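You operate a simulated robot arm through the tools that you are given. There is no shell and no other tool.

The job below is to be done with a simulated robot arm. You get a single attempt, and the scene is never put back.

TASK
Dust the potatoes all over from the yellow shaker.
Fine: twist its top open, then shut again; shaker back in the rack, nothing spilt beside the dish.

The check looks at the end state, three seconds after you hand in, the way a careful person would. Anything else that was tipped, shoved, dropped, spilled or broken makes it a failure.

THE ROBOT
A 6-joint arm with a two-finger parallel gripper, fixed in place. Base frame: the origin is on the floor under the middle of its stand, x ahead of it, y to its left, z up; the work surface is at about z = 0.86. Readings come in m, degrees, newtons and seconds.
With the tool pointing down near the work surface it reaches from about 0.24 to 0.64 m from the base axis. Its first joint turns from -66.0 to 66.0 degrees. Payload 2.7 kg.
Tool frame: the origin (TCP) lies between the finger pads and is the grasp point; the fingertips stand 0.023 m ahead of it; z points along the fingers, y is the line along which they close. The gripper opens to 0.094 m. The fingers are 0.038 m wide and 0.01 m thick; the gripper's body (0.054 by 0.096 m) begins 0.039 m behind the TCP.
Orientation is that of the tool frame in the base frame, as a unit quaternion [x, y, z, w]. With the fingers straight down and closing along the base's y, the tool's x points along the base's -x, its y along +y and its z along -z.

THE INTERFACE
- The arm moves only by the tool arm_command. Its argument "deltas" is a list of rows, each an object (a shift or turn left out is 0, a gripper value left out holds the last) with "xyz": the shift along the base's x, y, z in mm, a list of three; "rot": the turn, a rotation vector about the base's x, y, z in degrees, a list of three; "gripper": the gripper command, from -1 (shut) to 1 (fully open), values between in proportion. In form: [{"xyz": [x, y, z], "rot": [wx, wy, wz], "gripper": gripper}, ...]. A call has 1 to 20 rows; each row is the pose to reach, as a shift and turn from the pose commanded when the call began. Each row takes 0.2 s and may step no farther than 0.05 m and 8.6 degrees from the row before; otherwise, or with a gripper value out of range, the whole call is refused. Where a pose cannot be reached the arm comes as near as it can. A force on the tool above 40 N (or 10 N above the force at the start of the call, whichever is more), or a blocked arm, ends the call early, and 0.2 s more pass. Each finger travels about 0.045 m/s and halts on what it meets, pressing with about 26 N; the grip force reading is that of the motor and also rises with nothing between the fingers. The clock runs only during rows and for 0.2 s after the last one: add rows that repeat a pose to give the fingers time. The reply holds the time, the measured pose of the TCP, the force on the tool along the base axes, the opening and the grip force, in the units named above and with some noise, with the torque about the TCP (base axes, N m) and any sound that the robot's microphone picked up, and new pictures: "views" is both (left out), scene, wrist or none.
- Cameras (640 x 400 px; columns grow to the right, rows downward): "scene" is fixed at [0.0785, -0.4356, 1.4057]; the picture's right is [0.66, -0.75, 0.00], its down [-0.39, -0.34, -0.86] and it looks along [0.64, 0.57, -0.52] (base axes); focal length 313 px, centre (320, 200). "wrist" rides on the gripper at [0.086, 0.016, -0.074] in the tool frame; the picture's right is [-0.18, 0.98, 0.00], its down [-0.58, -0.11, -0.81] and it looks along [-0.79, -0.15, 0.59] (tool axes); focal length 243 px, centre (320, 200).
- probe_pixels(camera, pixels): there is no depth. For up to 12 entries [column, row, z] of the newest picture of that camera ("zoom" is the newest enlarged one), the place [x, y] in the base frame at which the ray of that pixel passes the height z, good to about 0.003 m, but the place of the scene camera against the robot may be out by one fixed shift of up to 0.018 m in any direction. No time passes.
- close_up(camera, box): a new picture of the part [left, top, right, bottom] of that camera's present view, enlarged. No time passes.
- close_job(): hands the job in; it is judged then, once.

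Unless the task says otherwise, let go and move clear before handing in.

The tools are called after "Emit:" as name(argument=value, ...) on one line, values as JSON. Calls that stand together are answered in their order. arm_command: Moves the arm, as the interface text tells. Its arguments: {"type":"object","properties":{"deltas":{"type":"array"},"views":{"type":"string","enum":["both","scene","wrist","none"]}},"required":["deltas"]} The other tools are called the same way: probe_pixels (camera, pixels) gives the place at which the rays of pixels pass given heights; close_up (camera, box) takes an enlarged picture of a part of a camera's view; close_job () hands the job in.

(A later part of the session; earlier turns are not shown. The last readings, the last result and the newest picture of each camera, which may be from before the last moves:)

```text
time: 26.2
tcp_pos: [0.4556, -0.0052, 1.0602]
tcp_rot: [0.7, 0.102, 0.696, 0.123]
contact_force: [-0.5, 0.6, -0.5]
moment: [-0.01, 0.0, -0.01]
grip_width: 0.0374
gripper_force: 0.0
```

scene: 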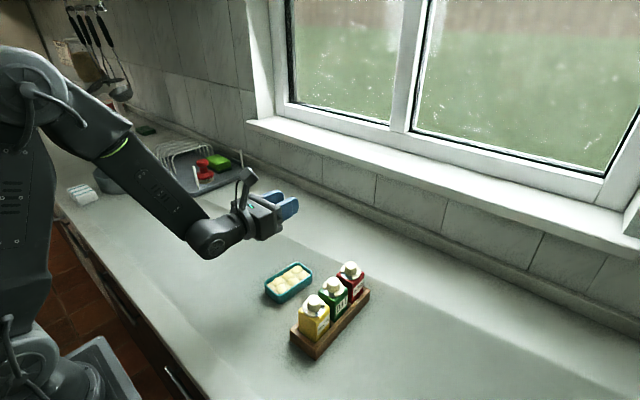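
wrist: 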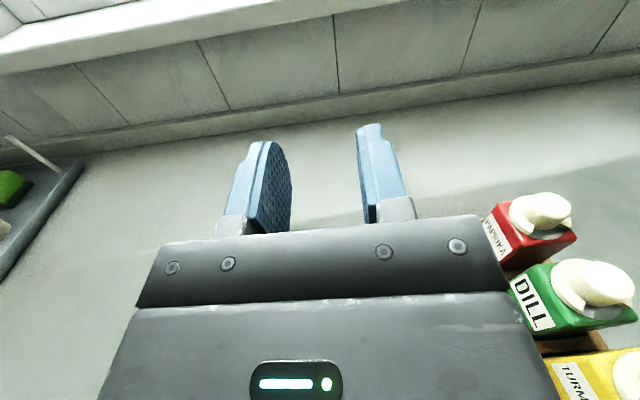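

The commanded pose follows the reached pose, so I'm at roll of about 162°. I'll move over the dish and down to z of about 0.98 to check reach there.

Emit:
arm_command(deltas=[{"xyz": [-8, -13, 0]}, {"xyz": [-16, -26, 0]}, {"xyz": [-25, -40, -20]}, {"xyz": [-25, -40, -40]}, {"xyz": [-25, -40, -60]}, {"xyz": [-25, -40, -80]}, {"xyz": [-25, -40, -80]}])

```text
time: 27.8
tcp_pos: [0.4319, -0.0456, 0.9794]
tcp_rot: [0.7, 0.102, 0.696, 0.123]
contact_force: [0.5, 1.5, -0.5]
moment: [0.0, 0.0, -0.01]
grip_width: 0.0375
gripper_force: 0.0
```

scene: 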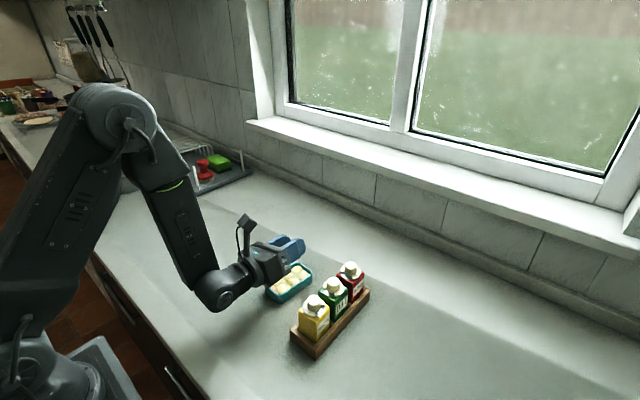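
wrist: 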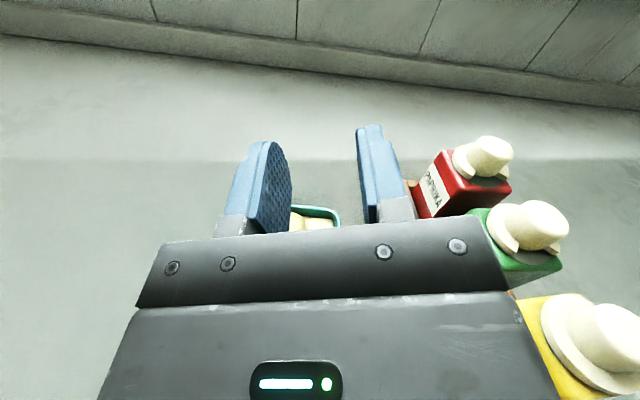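

The arm reaches z 0.979 over the dish with the roll at about 162°, so inverted pouring is feasible. Next I'll take a scene close-up to measure the rack wall and shaker body heights before grasping.

Emit:
close_up(camera="scene", box=[280, 260, 380, 362])

```text
3.92 times, centred on (330, 311) of scene
```

zoom: 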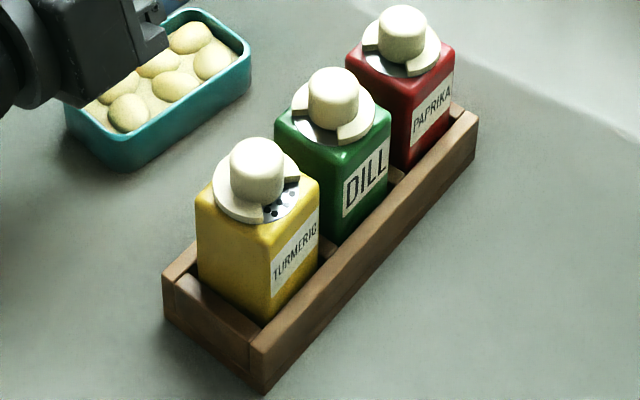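

Emit:
probe_pixels(camera="zoom", pixels=[[264, 393, 0.86], [259, 347, 0.88], [259, 347, 0.89], [259, 347, 0.9], [166, 318, 0.86], [163, 282, 0.89], [478, 116, 0.89], [271, 233, 0.94], [200, 190, 0.94], [316, 180, 0.94], [262, 320, 0.89], [257, 152, 0.967]])

Emit:
probe_pixels(camera="zoom", pixels=[[271, 233, 0.93], [271, 233, 0.95], [263, 318, 0.88], [263, 318, 0.87], [198, 275, 0.89], [317, 250, 0.89], [186, 10, 0.9], [250, 60, 0.9], [130, 165, 0.9], [66, 115, 0.9], [130, 172, 0.86], [250, 75, 0.86]])

```text
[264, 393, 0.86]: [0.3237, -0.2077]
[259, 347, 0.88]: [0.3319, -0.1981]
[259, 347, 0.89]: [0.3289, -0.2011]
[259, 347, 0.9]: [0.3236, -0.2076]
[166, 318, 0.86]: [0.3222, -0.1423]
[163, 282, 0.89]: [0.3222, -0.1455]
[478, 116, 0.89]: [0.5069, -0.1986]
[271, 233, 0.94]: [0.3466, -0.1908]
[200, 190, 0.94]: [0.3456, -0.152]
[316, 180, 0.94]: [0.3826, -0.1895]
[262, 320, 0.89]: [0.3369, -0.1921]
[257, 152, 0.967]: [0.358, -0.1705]
```

```text
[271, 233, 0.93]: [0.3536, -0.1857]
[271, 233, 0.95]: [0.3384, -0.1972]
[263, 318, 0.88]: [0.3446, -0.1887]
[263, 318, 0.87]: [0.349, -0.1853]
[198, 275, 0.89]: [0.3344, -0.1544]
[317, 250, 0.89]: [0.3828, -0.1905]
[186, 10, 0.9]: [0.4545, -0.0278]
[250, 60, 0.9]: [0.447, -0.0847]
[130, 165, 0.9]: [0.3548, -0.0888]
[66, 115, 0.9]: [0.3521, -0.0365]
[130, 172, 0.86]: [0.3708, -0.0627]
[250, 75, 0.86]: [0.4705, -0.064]
```

From the scene probes (offset about +9.5, -7 mm to the robot frame), the rack wall top is about 0.89–0.90 and the yellow body about 40 mm square with its top near 0.945. I'll raise and roll back, then look down at the dish to fix its position.

Emit:
arm_command(deltas=[{"xyz": [-3, 0, 25], "rot": [0, 0, 0]}, {"xyz": [-6, 0, 55], "rot": [-8.5, 0, 0]}, {"xyz": [-10, 0, 85], "rot": [-17, 0, 0]}, {"xyz": [-10, 0, 115], "rot": [-25.5, 0, 0]}, {"xyz": [-10, 0, 150], "rot": [-34, 0, 0]}, {"xyz": [-10, 0, 160], "rot": [-42.5, 0, 0]}, {"xyz": [-10, 0, 160], "rot": [-51, 0, 0]}, {"xyz": [-10, 0, 160], "rot": [-59.5, 0, 0]}, {"xyz": [-10, 0, 160], "rot": [-68, 0, 0]}, {"xyz": [-10, 0, 160], "rot": [-76.5, 0, 0]}, {"xyz": [-10, 0, 160], "rot": [-85, 0, 0]}, {"xyz": [-10, 0, 160], "rot": [-93.5, 0, 0]}, {"xyz": [-10, 0, 160], "rot": [-102, 0, 0]}, {"xyz": [-10, 0, 160], "rot": [-110.5, 0, 0]}, {"xyz": [-10, 0, 160], "rot": [-119, 0, 0]}, {"xyz": [-10, 0, 160], "rot": [-127.5, 0, 0]}, {"xyz": [-10, 0, 160], "rot": [-136, 0, 0]}, {"xyz": [-10, 0, 160], "rot": [-144.5, 0, 0]}, {"xyz": [-10, 0, 160], "rot": [-153, 0, 0]}, {"xyz": [-10, 0, 160], "rot": [-161.5, 0, 0]}], views="none")

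```text
time: 32.0
tcp_pos: [0.4213, -0.0459, 1.1394]
tcp_rot: [-0.009, 0.703, 0.01, 0.711]
contact_force: [-0.2, -0.2, -0.2]
moment: [-0.01, 0.02, 0.0]
grip_width: 0.0375
gripper_force: 0.0
```

The tool is horizontal again at (0.4213, -0.0459, 1.1394). I'll pitch back past vertical so the wrist camera looks down on the dish.

Emit:
arm_command(deltas=[{"xyz": [-4, 2, 0], "rot": [0, 8.4, 0]}, {"xyz": [-8, 4, 0], "rot": [0, 16.8, 0]}, {"xyz": [-12, 6, 0], "rot": [0, 25.2, 0]}, {"xyz": [-16, 8, 0], "rot": [0, 33.6, 0]}, {"xyz": [-20, 10, 0], "rot": [0, 42, 0]}, {"xyz": [-24, 12, -10], "rot": [0, 50.4, 0]}, {"xyz": [-28, 14, -20], "rot": [0, 58.8, 0]}, {"xyz": [-32, 16, -30], "rot": [0, 67.2, 0]}, {"xyz": [-36, 18, -40], "rot": [0, 75.6, 0]}, {"xyz": [-40, 20, -50], "rot": [0, 84, 0]}, {"xyz": [-44, 22, -60], "rot": [0, 92.4, 0]}, {"xyz": [-48, 24, -70], "rot": [0, 100.8, 0]}, {"xyz": [-52, 26, -80], "rot": [0, 109.2, 0]}, {"xyz": [-54, 27, -90], "rot": [0, 117.6, 0]}, {"xyz": [-54, 27, -100], "rot": [0, 125, 0], "gripper": 1}, {"xyz": [-54, 27, -100], "rot": [0, 125, 0], "gripper": 1}])

Emit:
close_up(camera="wrist", box=[250, 110, 420, 240])

```text
time: 35.4
tcp_pos: [0.368, -0.0181, 1.0395]
tcp_rot: [0.007, 0.955, 0.014, -0.296]
contact_force: [0.8, 0.8, 0.3]
moment: [0.01, 0.0, -0.02]
grip_width: 0.0906
gripper_force: 0.1
out of reach, approached as far as the arm can: row 4
```

scene: 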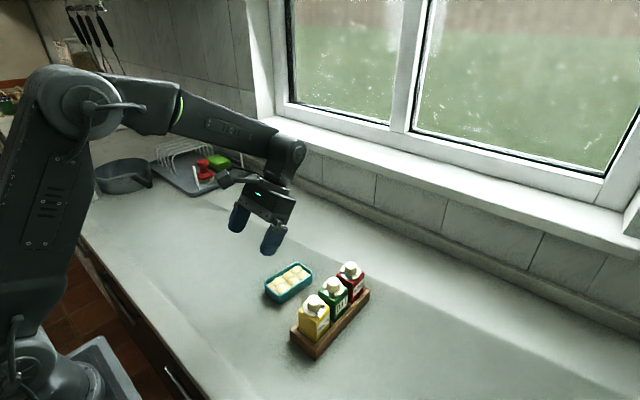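
wrist: 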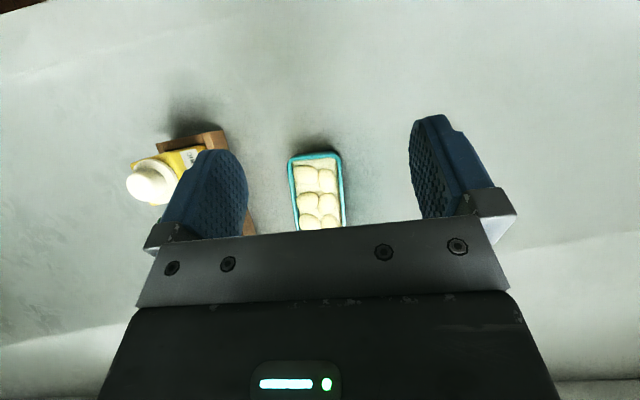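

```text
3.08 times, centred on (335, 175) of wrist
```

zoom: 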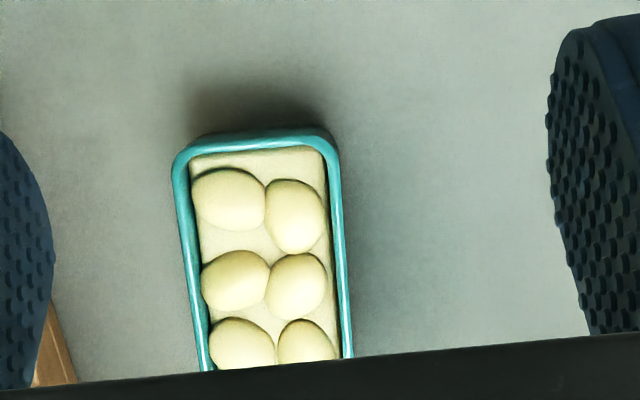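

The dish is clearly seen from above with six potatoes in two columns (zoom 190–350 by 135–370). I'll probe its rim and potatoes in the robot frame.

Emit:
probe_pixels(camera="zoom", pixels=[[174, 160, 0.895], [340, 150, 0.895], [260, 138, 0.895], [206, 365, 0.895], [350, 352, 0.895], [229, 200, 0.89], [295, 215, 0.89], [236, 280, 0.89], [296, 287, 0.89], [241, 345, 0.89], [306, 345, 0.89], [260, 138, 0.905]])

Emit:
close_up(camera="scene", box=[250, 250, 330, 315])

```text
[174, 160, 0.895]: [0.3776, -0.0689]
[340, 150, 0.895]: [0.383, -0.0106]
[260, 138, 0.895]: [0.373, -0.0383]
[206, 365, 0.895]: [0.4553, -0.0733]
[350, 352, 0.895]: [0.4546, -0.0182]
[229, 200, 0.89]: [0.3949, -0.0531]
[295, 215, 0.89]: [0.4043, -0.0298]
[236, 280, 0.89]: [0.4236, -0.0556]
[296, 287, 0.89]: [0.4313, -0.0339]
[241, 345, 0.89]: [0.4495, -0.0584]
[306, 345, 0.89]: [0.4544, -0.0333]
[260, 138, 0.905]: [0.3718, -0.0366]
```

```text
6.15 times, centred on (290, 282) of scene
```

zoom: 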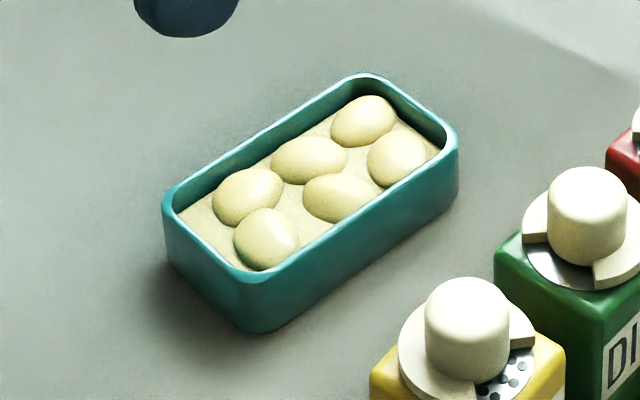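

Emit:
probe_pixels(camera="zoom", pixels=[[250, 332, 0.86], [250, 272, 0.89], [250, 272, 0.9], [250, 272, 0.885], [163, 205, 0.89], [365, 74, 0.89], [458, 145, 0.89], [458, 190, 0.86], [170, 260, 0.86], [458, 145, 0.9]])

```text
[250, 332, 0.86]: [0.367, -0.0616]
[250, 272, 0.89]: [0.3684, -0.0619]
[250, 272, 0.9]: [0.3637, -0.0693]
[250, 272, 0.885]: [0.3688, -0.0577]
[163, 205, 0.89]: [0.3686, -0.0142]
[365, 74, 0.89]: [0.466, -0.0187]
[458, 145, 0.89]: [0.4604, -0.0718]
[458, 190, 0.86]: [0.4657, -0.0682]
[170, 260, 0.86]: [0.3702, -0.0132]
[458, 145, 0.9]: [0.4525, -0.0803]
```

The dish spans x of about 0.375–0.473 and y of about -0.072 to -0.016, with its rim at z of about 0.89 and potato centres near x 0.395–0.455, y -0.058 to -0.030. The tool has a small residual tilt, so I'll correct it while moving above the yellow shaker.

Emit:
arm_command(deltas=[{"xyz": [-3, -40, 20], "rot": [-1.3, 0.5, 1.25], "gripper": 1}, {"xyz": [-6, -80, 40], "rot": [-1.3, 0.5, 1.25], "gripper": 1}, {"xyz": [-8, -120, 60], "rot": [-1.3, 0.5, 1.25], "gripper": 1}, {"xyz": [-11, -158, 80], "rot": [-1.3, 0.5, 1.25], "gripper": 1}, {"xyz": [-11, -158, 80], "rot": [-1.3, 0.5, 1.25], "gripper": 1}], views="none")

```text
time: 36.6
tcp_pos: [0.3564, -0.1764, 1.1212]
tcp_rot: [-0.001, 0.954, 0.0, -0.3]
contact_force: [0.5, 0.4, -1.1]
moment: [0.03, 0.01, 0.01]
grip_width: 0.094
gripper_force: 0.1
```

Orientation is now clean at (0.3564, -0.1764, 1.1212). I'll pitch forward by 95°, so the tool points 30° below horizontal above the shaker.

Emit:
arm_command(deltas=[{"rot": [0, -8, 0]}, {"rot": [0, -16, 0]}, {"rot": [0, -24, 0]}, {"rot": [0, -32, 0]}, {"rot": [0, -40, 0]}, {"rot": [0, -48, 0]}, {"rot": [0, -56, 0]}, {"rot": [0, -64, 0]}, {"rot": [0, -72, 0]}, {"rot": [0, -80, 0]}, {"rot": [0, -88, 0]}, {"rot": [0, -95, 0]}, {"rot": [0, -95, 0]}])

```text
time: 39.4
tcp_pos: [0.356, -0.1755, 1.1204]
tcp_rot: [0.0, 0.866, -0.001, 0.501]
contact_force: [-0.1, -0.2, 0.0]
moment: [0.02, 0.01, -0.01]
grip_width: 0.0939
gripper_force: 0.1
```

scene: 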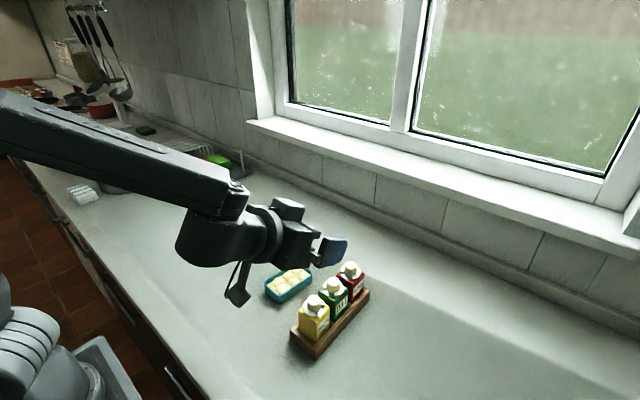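
wrist: 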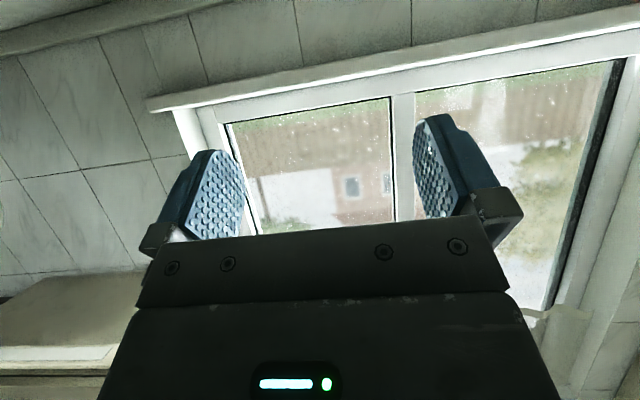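

The 30°-below-horizontal pose is reached. I'll apply a 1.5° yaw to match the rack and descend partway, watching the scene.

Emit:
arm_command(deltas=[{"xyz": [0, -1, -30], "rot": [0, 0, 1.5]}, {"xyz": [0, -1, -60], "rot": [0, 0, 1.5]}, {"xyz": [0, -1, -90], "rot": [0, 0, 1.5]}, {"xyz": [0, -1, -120], "rot": [0, 0, 1.5]}, {"xyz": [0, -1, -120], "rot": [0, 0, 1.5]}], views="scene")

Emit:
close_up(camera="scene", box=[210, 220, 390, 360])

```text
time: 40.6
tcp_pos: [0.3576, -0.1785, 0.9999]
tcp_rot: [-0.011, 0.865, 0.005, 0.502]
contact_force: [0.0, -0.2, -0.4]
moment: [0.0, -0.02, 0.0]
grip_width: 0.094
gripper_force: 0.0
```

scene: 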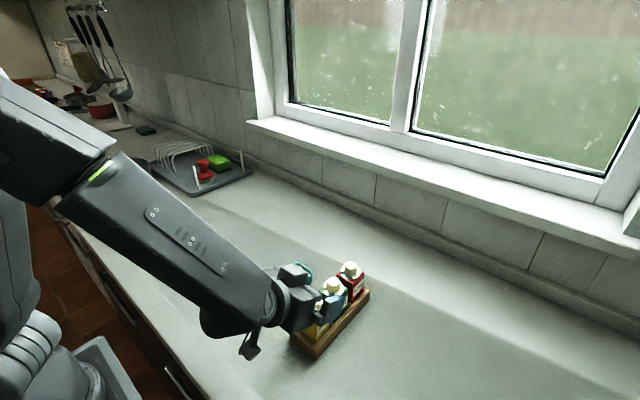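

```text
2.86 times, centred on (300, 290) of scene
```

zoom: 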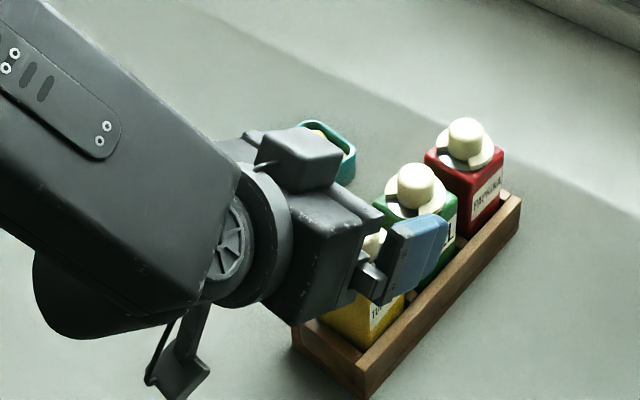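

At z 1.000 the open fingers straddle the yellow shaker outside the rack walls and no contact is felt. I'll continue down to about z 0.936 in small steps.

Emit:
arm_command(deltas=[{"xyz": [0, 1, -15]}, {"xyz": [0, 1, -30]}, {"xyz": [0, 1, -45]}, {"xyz": [0, 1, -55]}, {"xyz": [0, 1, -64]}, {"xyz": [0, 1, -64]}])

Emit:
close_up(camera="scene", box=[240, 245, 390, 370])

Emit:
close_up(camera="wrist", box=[160, 60, 520, 260])

```text
time: 42.0
tcp_pos: [0.3566, -0.1757, 0.9364]
tcp_rot: [-0.012, 0.866, 0.006, 0.5]
contact_force: [-0.2, -0.6, 0.6]
moment: [0.0, 0.04, -0.02]
grip_width: 0.0939
gripper_force: 0.0
```

scene: 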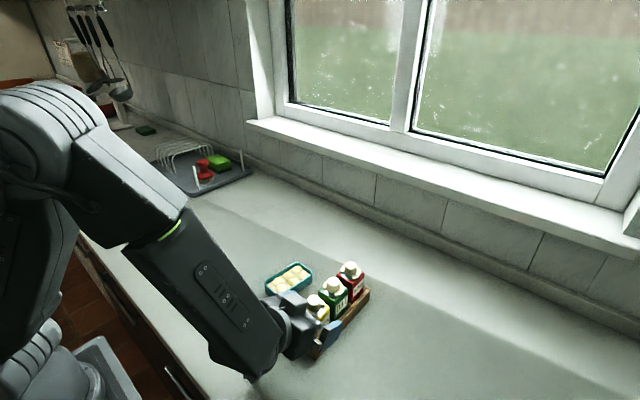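
wrist: 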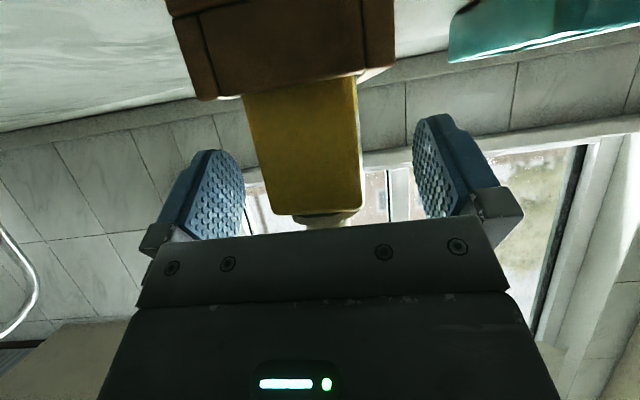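

```text
3.20 times, centred on (315, 308) of scene
```

zoom: 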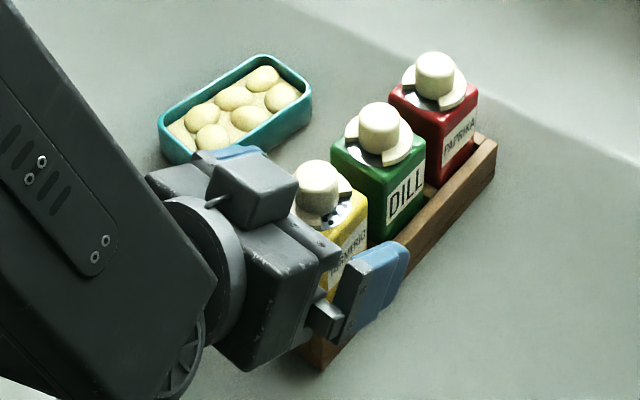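

```text
1.78 times, centred on (340, 160) of wrist
```

zoom: 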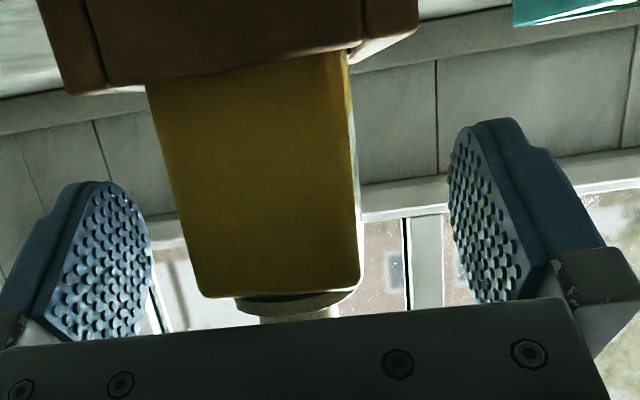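

In the wrist view the yellow body sits between the fingers, centred about 2 mm toward -y, and the fingertips clear the rack. I'll probe the rack's top corners to verify its wall height before closing.

Emit:
probe_pixels(camera="zoom", pixels=[[70, 93, 0.89], [70, 93, 0.9], [70, 93, 0.88], [108, 86, 0.89], [108, 86, 0.9], [362, 38, 0.88], [362, 38, 0.89], [362, 38, 0.9], [198, 293, 0.94], [198, 293, 0.945], [360, 285, 0.94], [360, 285, 0.95]])

```text
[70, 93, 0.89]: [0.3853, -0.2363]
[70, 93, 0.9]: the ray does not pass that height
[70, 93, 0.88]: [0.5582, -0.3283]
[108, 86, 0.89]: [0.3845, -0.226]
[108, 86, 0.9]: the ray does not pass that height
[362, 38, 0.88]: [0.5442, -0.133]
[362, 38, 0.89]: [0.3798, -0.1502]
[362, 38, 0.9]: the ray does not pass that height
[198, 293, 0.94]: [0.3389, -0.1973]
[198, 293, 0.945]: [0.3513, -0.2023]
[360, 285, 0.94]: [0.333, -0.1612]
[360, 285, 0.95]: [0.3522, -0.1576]
```

The near-horizontal rays put the rack wall top at z of about 0.893 and the body top at about 0.945. I can therefore lower another 8 mm for a deeper grip, centre by -2 mm in y, and close.

Emit:
arm_command(deltas=[{"xyz": [1, -2, -4]}, {"xyz": [1, -2, -8]}, {"xyz": [1, -2, -8], "gripper": 0.3}, {"xyz": [1, -2, -8], "gripper": 0.1}, {"xyz": [1, -2, -8], "gripper": 0.1}], views="wrist")

Emit:
close_up(camera="wrist", box=[160, 60, 520, 260])

Emit:
close_up(camera="scene", box=[240, 245, 390, 370])

```text
time: 43.2
tcp_pos: [0.3571, -0.1776, 0.9287]
tcp_rot: [-0.011, 0.865, 0.005, 0.501]
contact_force: [0.4, -0.1, -0.2]
moment: [0.0, 0.0, -0.03]
grip_width: 0.0516
gripper_force: 0.1
```

wrist: 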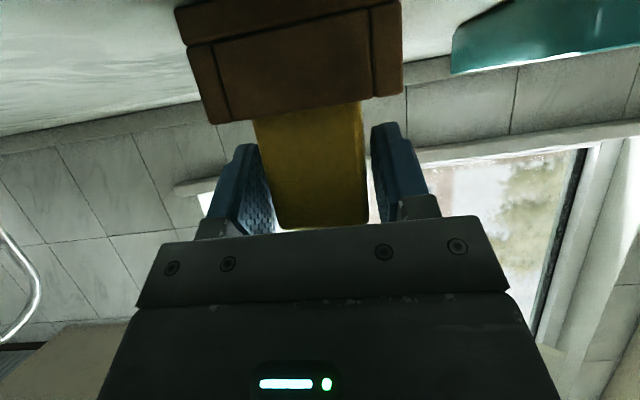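

```text
1.78 times, centred on (340, 160) of wrist
```

zoom: 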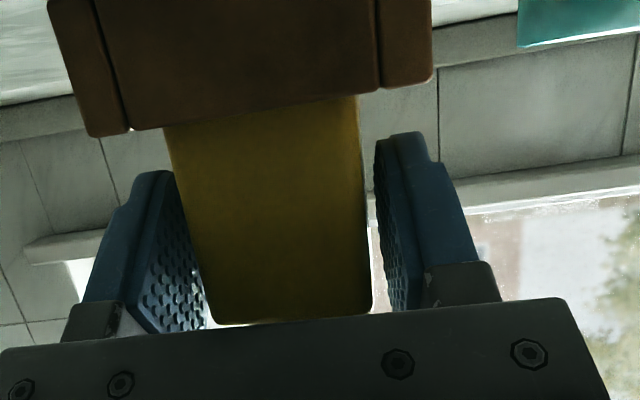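

```text
3.20 times, centred on (315, 308) of scene
```

zoom: 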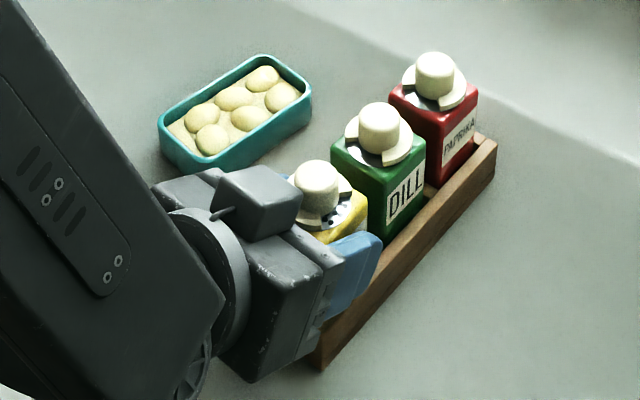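

With the opening at 51.6 mm both fingers straddle the yellow body evenly (edges near zoom 200 and 370). I'll close fully.

Emit:
arm_command(deltas=[{"gripper": -0.1}, {"gripper": -1}, {"gripper": -1}, {"gripper": -1}], views="wrist")

Emit:
close_up(camera="scene", box=[240, 245, 390, 370])

```text
time: 44.2
tcp_pos: [0.3574, -0.1783, 0.9279]
tcp_rot: [-0.011, 0.865, 0.005, 0.501]
contact_force: [0.4, 1.5, 1.0]
moment: [0.14, -0.05, 0.02]
grip_width: 0.0438
gripper_force: 25.8
```

wrist: 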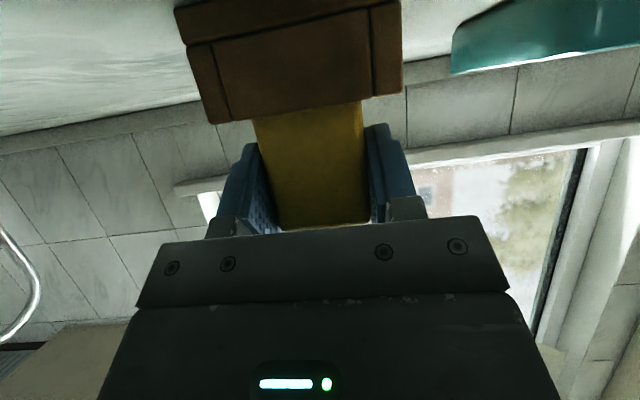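

```text
3.20 times, centred on (315, 308) of scene
```

zoom: 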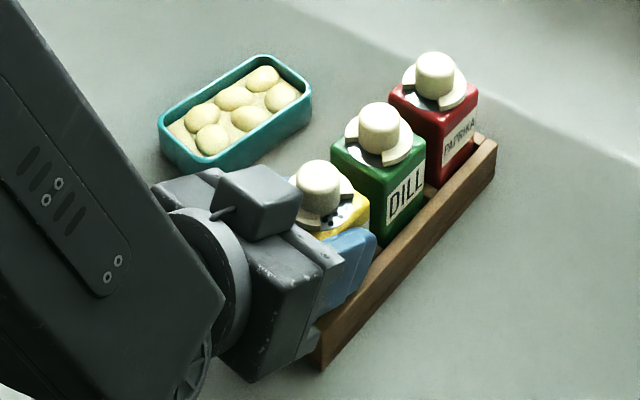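

The body is gripped at 43.8 mm with 26 N. The reference pose to return to is TCP (0.3574, -0.1783, 0.9279). I'll lift straight up slowly.

Emit:
arm_command(deltas=[{"xyz": [0, 0, 8]}, {"xyz": [0, 0, 16]}, {"xyz": [0, 0, 26]}, {"xyz": [0, 0, 40]}, {"xyz": [0, 0, 60]}, {"xyz": [0, 0, 85]}, {"xyz": [0, 0, 110]}, {"xyz": [0, 0, 110]}])

Emit:
close_up(camera="scene", box=[230, 220, 390, 370])

```text
time: 46.0
tcp_pos: [0.356, -0.1784, 1.0375]
tcp_rot: [-0.011, 0.866, 0.005, 0.5]
contact_force: [-0.5, -0.1, -1.5]
moment: [-0.01, 0.04, -0.01]
grip_width: 0.0439
gripper_force: 25.6
```

scene: 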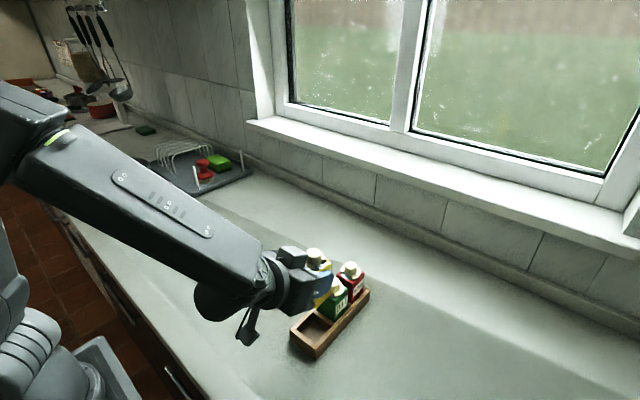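
wrist: 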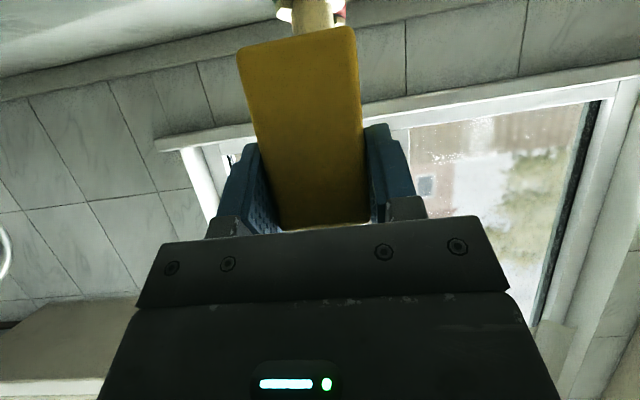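

```text
2.67 times, centred on (310, 295) of scene
```

zoom: 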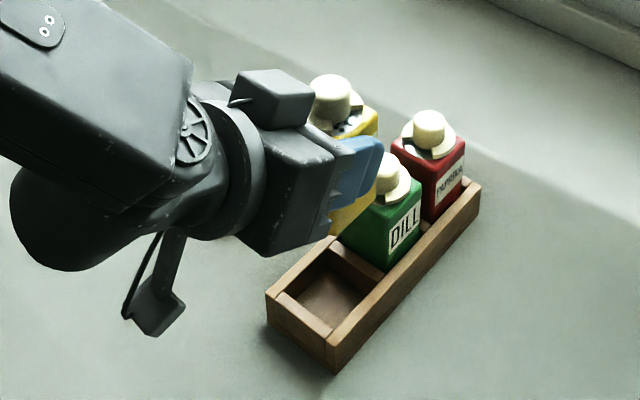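

The shaker is out cleanly, still upright with its grip holding at 43.9 mm, and the other two are untouched. I'll raise further and carry it level over the dish.

Emit:
arm_command(deltas=[{"xyz": [0, 0, 25]}, {"xyz": [0, 0, 50]}, {"xyz": [0, 0, 75]}, {"xyz": [12, 24, 85]}, {"xyz": [24, 48, 85]}, {"xyz": [36, 72, 85]}, {"xyz": [48, 96, 85]}, {"xyz": [60, 120, 85]}, {"xyz": [71, 143, 85]}, {"xyz": [71, 143, 85]}])

```text
time: 48.2
tcp_pos: [0.4291, -0.0362, 1.122]
tcp_rot: [-0.011, 0.865, 0.006, 0.501]
contact_force: [0.3, -0.1, -2.0]
moment: [-0.04, 0.0, 0.0]
grip_width: 0.0438
gripper_force: 26.1
```

scene: 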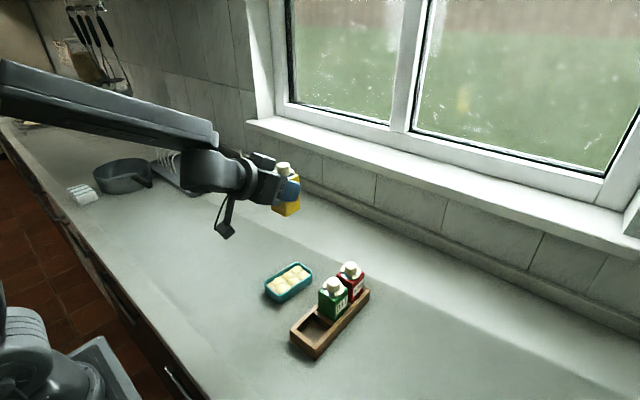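
wrist: 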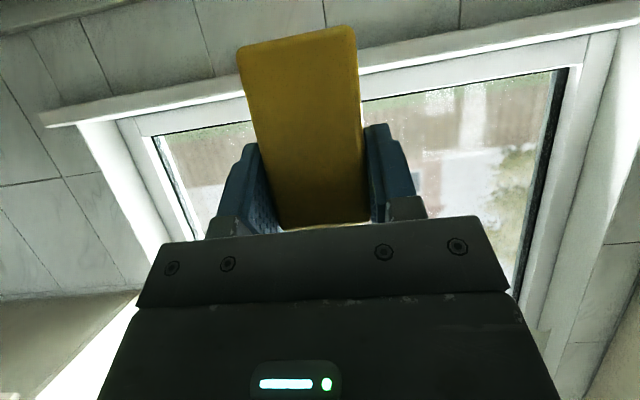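

The shaker is over the dish at z 1.122. I'll pitch the tool to horizontal (this leans the shaker back only 30°), then roll while lowering so the holes stay over the dish.

Emit:
arm_command(deltas=[{"xyz": [0, 0, -5], "rot": [0, -6, 0]}, {"xyz": [0, 2, -10], "rot": [0, -12, 0]}, {"xyz": [0, 4, -15], "rot": [0, -18, 0]}, {"xyz": [0, 6, -20], "rot": [0, -24, 0]}, {"xyz": [0, 8, -25], "rot": [0, -30, 0]}, {"xyz": [0, 8, -25], "rot": [0, -30, 0]}])

Emit:
close_up(camera="scene", box=[200, 150, 360, 310])

```text
time: 49.6
tcp_pos: [0.4292, -0.0272, 1.0966]
tcp_rot: [-0.012, 0.706, 0.002, 0.708]
contact_force: [0.3, -0.2, -2.3]
moment: [0.03, 0.01, 0.01]
grip_width: 0.0437
gripper_force: 25.7
out of reach, approached as far as the arm can: row 1, 2
```

scene: 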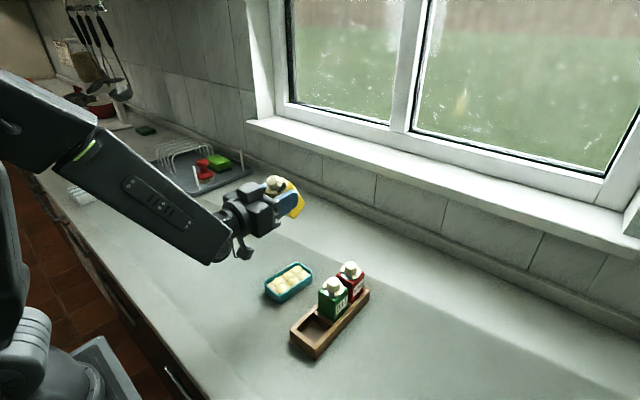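
wrist: 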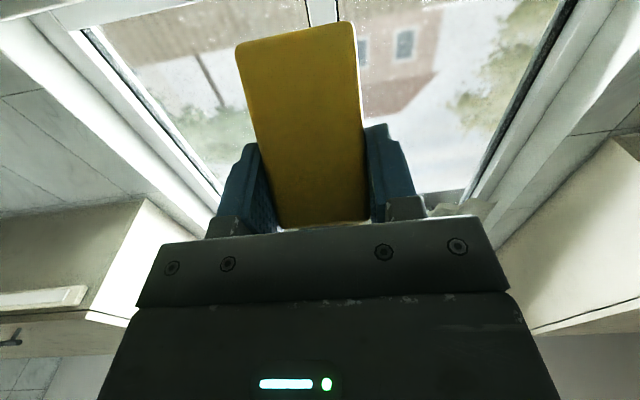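

```text
2.50 times, centred on (280, 230) of scene
```

zoom: 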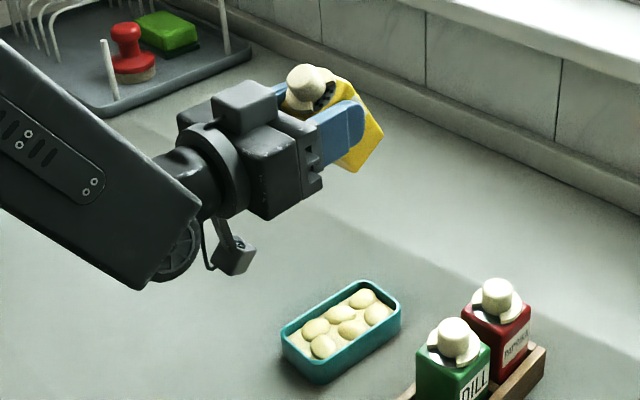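

The shaker leans back 30° above the dish and a block on the gripper's far side will face down when inverted, so I'll keep TCP z around 0.97. Next I'll roll the first 60° while lowering.

Emit:
arm_command(deltas=[{"xyz": [0, 1, -10], "rot": [7.5, 0.2, 0]}, {"xyz": [0, 3, -20], "rot": [15, 0.4, 0]}, {"xyz": [0, 4, -30], "rot": [22.5, 0.6, 0]}, {"xyz": [0, 6, -40], "rot": [30, 0.8, 0]}, {"xyz": [0, 7, -50], "rot": [37.5, 1, 0]}, {"xyz": [0, 8, -60], "rot": [45, 1.2, 0]}, {"xyz": [0, 10, -70], "rot": [52.5, 1.4, 0]}, {"xyz": [0, 11, -80], "rot": [60, 1.6, 0]}, {"xyz": [0, 11, -80], "rot": [60, 1.6, 0]}])

Emit:
close_up(camera="scene", box=[200, 170, 360, 330])

```text
time: 51.6
tcp_pos: [0.4295, -0.0169, 1.016]
tcp_rot: [0.343, 0.62, 0.357, 0.609]
contact_force: [-0.1, -0.4, -1.7]
moment: [0.0, 0.04, 0.01]
grip_width: 0.0439
gripper_force: 26.0
```

scene: 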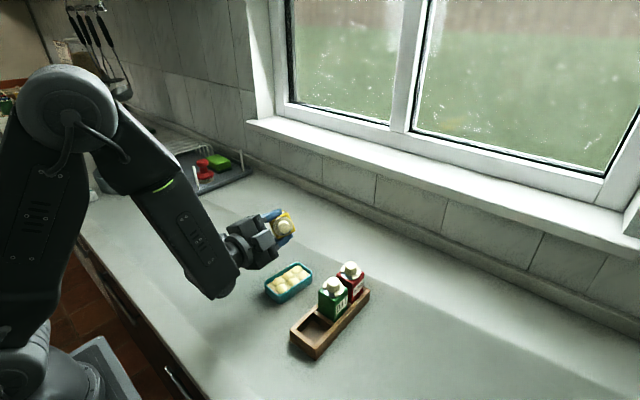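
wrist: 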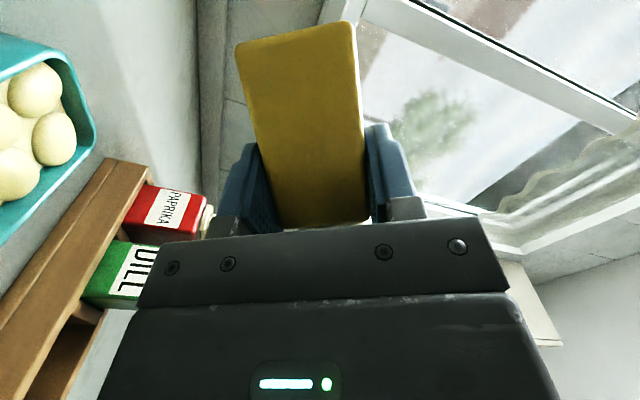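

```text
2.50 times, centred on (280, 250) of scene
```

zoom: 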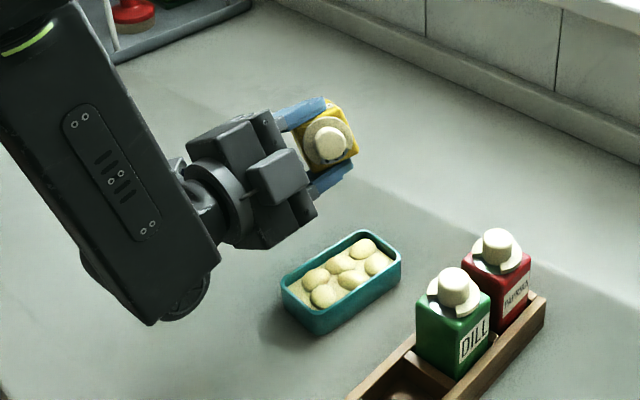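

Tilt is about 64° and nothing has come out. I'll continue the roll to about 120° while lowering and keeping the holes over the dish, near its robot-side half.

Emit:
arm_command(deltas=[{"xyz": [-4, -1, -6], "rot": [7.5, 0.2, 0]}, {"xyz": [-8, -2, -12], "rot": [15, 0.4, 0]}, {"xyz": [-12, -3, -18], "rot": [22.5, 0.6, 0]}, {"xyz": [-16, -4, -24], "rot": [30, 0.8, 0]}, {"xyz": [-19, -6, -30], "rot": [37.5, 1, 0]}, {"xyz": [-22, -9, -36], "rot": [45, 1.2, 0]}, {"xyz": [-22, -12, -40], "rot": [52.5, 1.4, 0]}])

Emit:
close_up(camera="scene", box=[220, 220, 340, 320])

```text
time: 53.2
tcp_pos: [0.4071, -0.0286, 0.9777]
tcp_rot: [0.582, 0.405, 0.59, 0.387]
contact_force: [-0.1, 0.5, -0.9]
moment: [0.0, 0.01, 0.0]
grip_width: 0.044
gripper_force: 26.4
```

scene: 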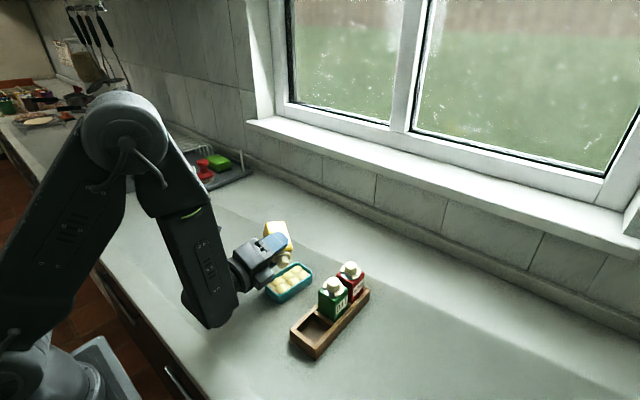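
wrist: 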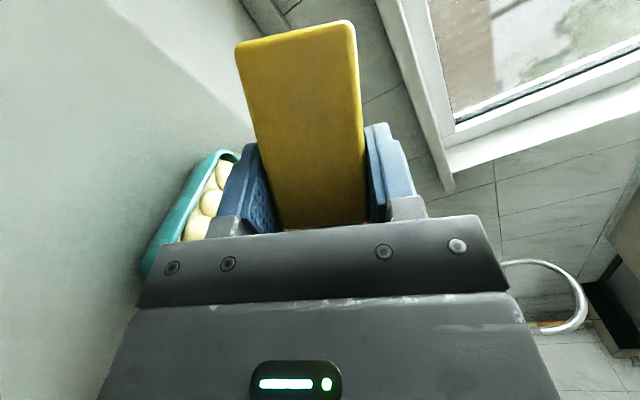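

```text
4.00 times, centred on (280, 270) of scene
```

zoom: 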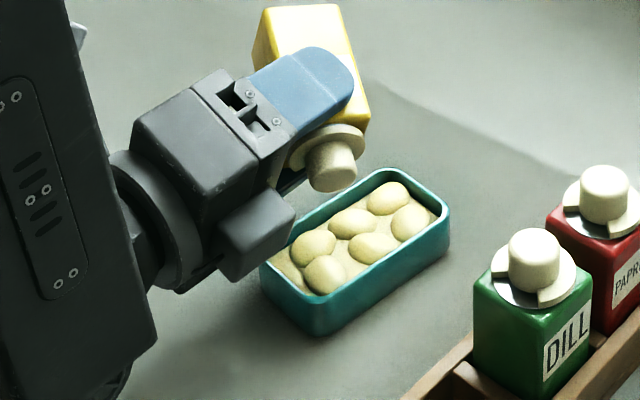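

Tilt is about 109° with the shaker over the dish and no powder falling yet. I'll roll on to about 155° here, shifting so the holes stay above the middle of the dish.

Emit:
arm_command(deltas=[{"xyz": [0, -3, 0], "rot": [7.5, 0.2, 0]}, {"xyz": [0, -7, 0], "rot": [15, 0.4, 0]}, {"xyz": [0, -11, 0], "rot": [22.5, 0.6, 0]}, {"xyz": [0, -15, 0], "rot": [30, 0.8, 0]}, {"xyz": [0, -19, 0], "rot": [37.5, 1, 0]}, {"xyz": [0, -21, 0], "rot": [43, 1.1, 0]}])

Emit:
close_up(camera="scene", box=[220, 220, 340, 320])

```text
time: 54.6
tcp_pos: [0.4065, -0.049, 0.9783]
tcp_rot: [0.688, 0.164, 0.692, 0.144]
contact_force: [-0.4, -0.3, -2.6]
moment: [0.02, 0.01, -0.04]
grip_width: 0.0437
gripper_force: 26.0
```

scene: 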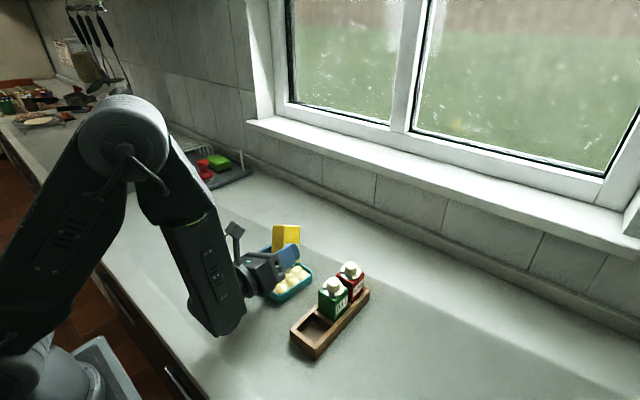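
wrist: 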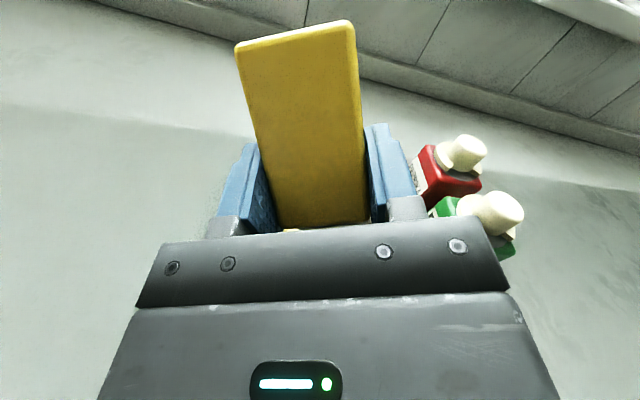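

```text
4.00 times, centred on (280, 270) of scene
```

zoom: 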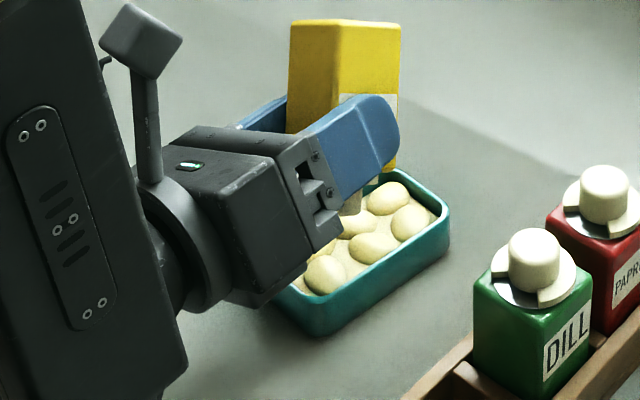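

The shaker is inverted to about 142° over the dish, and the potatoes I can see (zoom 300–430, 180–290) still look plain. I'll give a few vertical shakes here and check.

Emit:
arm_command(deltas=[{"xyz": [0, 0, 20]}, {"xyz": [0, 0, -2]}, {"xyz": [0, 0, 20]}, {"xyz": [0, 0, -2]}, {"xyz": [0, 0, 20]}, {"xyz": [0, 0, 0]}])

Emit:
close_up(camera="scene", box=[240, 230, 340, 310])

```text
time: 56.0
tcp_pos: [0.4059, -0.0493, 0.9757]
tcp_rot: [0.688, 0.166, 0.691, 0.144]
contact_force: [-0.4, 0.6, -1.2]
moment: [0.03, 0.05, 0.0]
grip_width: 0.0436
gripper_force: 26.0
```

scene: 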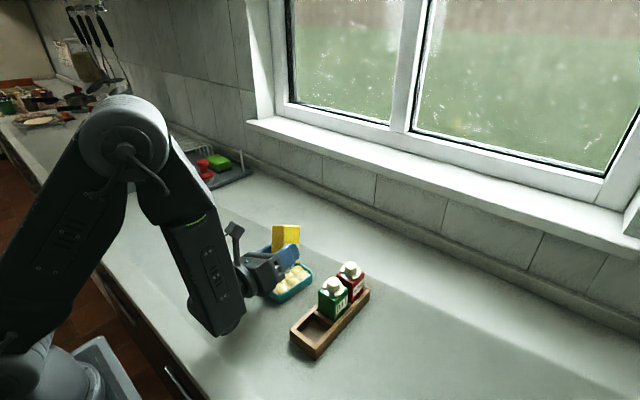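
wrist: 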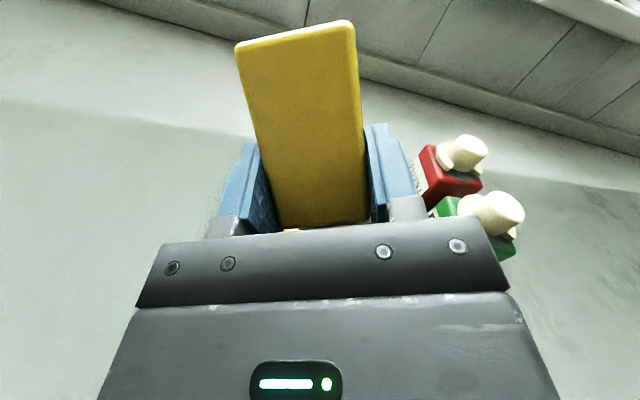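

```text
5.00 times, centred on (290, 270) of scene
```

zoom: 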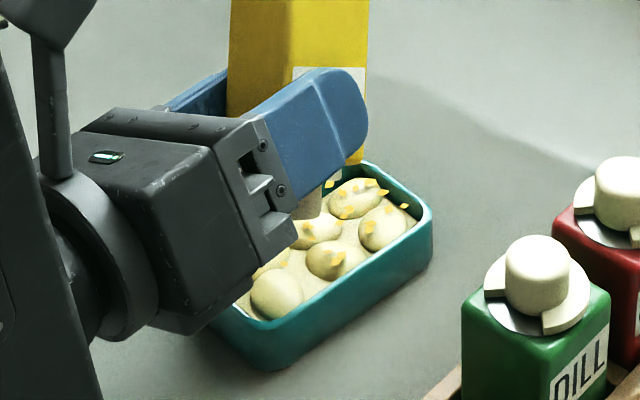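

Powder is coming out: orange-yellow flakes on the far potatoes at zoom (345,185), (385,190), (405,205), (340,262). I'll probe where they landed to judge the fall point relative to the holes.

Emit:
probe_pixels(camera="zoom", pixels=[[385, 190, 0.885], [405, 205, 0.89], [335, 178, 0.885], [350, 212, 0.885], [300, 232, 0.885], [340, 260, 0.885], [255, 270, 0.885], [370, 165, 0.89], [430, 210, 0.89]])

Emit:
close_up(camera="scene", box=[265, 250, 335, 306])

```text
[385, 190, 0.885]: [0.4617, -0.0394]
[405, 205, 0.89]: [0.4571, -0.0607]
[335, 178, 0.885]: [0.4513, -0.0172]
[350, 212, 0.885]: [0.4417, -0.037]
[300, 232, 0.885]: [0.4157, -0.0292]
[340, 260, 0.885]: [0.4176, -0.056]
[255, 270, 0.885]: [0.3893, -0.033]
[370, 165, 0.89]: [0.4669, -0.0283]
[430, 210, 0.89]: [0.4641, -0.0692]
```

```text
7.14 times, centred on (300, 278) of scene
```

zoom: 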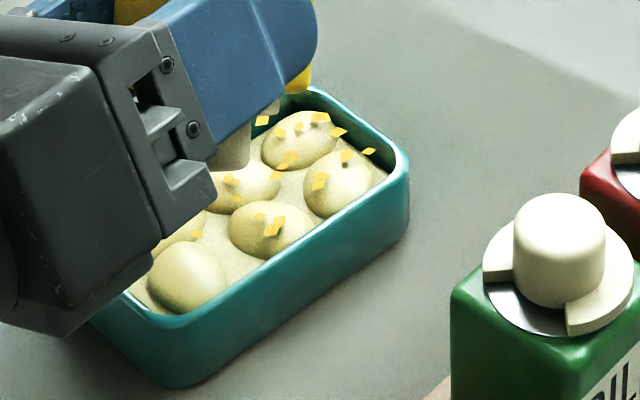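

Emit:
probe_pixels(camera="zoom", pixels=[[232, 150, 0.935], [232, 165, 0.93], [370, 152, 0.885], [338, 132, 0.885], [320, 118, 0.885], [262, 120, 0.885], [280, 132, 0.885], [347, 155, 0.89], [270, 228, 0.89], [232, 182, 0.885], [185, 235, 0.885], [370, 152, 0.91]])

```text
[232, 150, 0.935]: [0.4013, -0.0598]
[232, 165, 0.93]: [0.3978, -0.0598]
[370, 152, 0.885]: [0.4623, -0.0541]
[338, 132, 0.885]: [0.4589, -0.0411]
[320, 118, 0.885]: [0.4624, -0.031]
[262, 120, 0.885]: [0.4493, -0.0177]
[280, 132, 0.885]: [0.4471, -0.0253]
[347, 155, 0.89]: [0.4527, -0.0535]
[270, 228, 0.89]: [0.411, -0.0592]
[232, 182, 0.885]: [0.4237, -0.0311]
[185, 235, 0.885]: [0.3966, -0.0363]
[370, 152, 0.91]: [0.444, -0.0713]
```

Flakes landed across x of about 0.40–0.47 in the robot frame, but the near end is hidden behind the gripper. Powder only came out on shaking, so I'll roll back to about 110° over the dish and use both cameras to check all around it.

Emit:
arm_command(deltas=[{"xyz": [0, 2, 0], "rot": [-6, -0.15, 0]}, {"xyz": [0, 5, 0], "rot": [-12, -0.3, 0]}, {"xyz": [0, 8, 0], "rot": [-18, -0.45, 0]}, {"xyz": [0, 11, 0], "rot": [-24, -0.6, 0]}, {"xyz": [0, 14, 0], "rot": [-30, -0.75, 0]}, {"xyz": [0, 17, 0], "rot": [-36, -0.9, 0]}, {"xyz": [0, 20, 0], "rot": [-43, -1.1, 0]}, {"xyz": [0, 20, 0], "rot": [-43, -1.1, 0]}])

Emit:
close_up(camera="scene", box=[255, 245, 335, 310])

Emit:
close_up(camera="wrist", box=[90, 120, 270, 290])

```text
time: 57.8
tcp_pos: [0.4066, -0.0293, 0.9779]
tcp_rot: [0.58, 0.407, 0.589, 0.388]
contact_force: [-0.1, -0.3, -1.0]
moment: [0.01, 0.02, 0.01]
grip_width: 0.0439
gripper_force: 25.6
```

scene: 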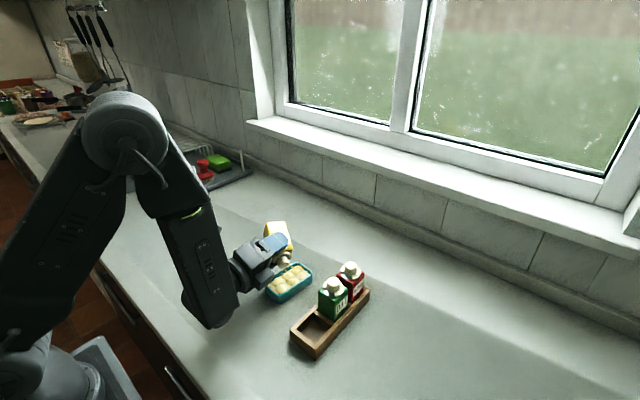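
wrist: 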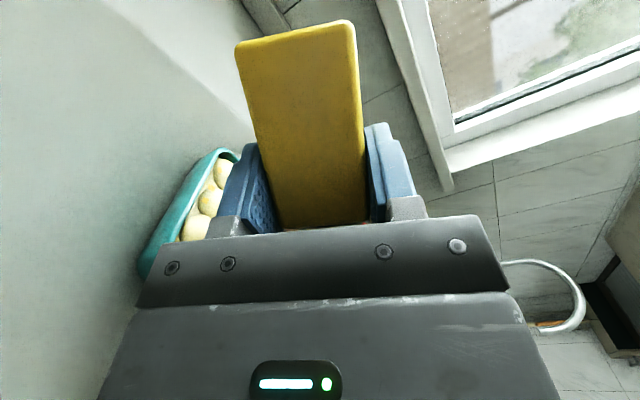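

```text
6.15 times, centred on (295, 278) of scene
```

zoom: 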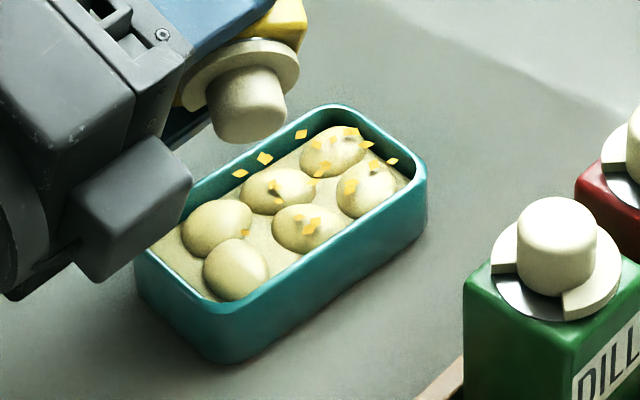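

```text
2.35 times, centred on (180, 205) of wrist
```

zoom: 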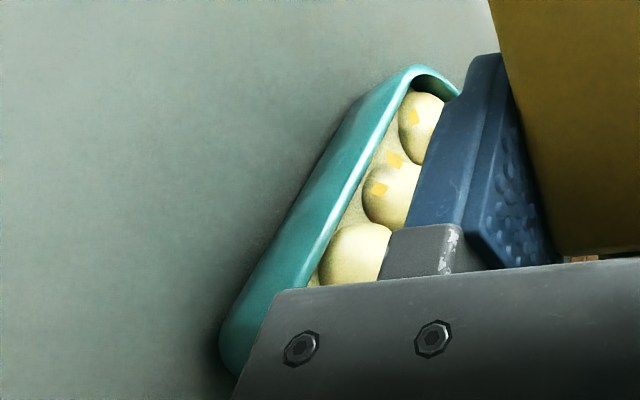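

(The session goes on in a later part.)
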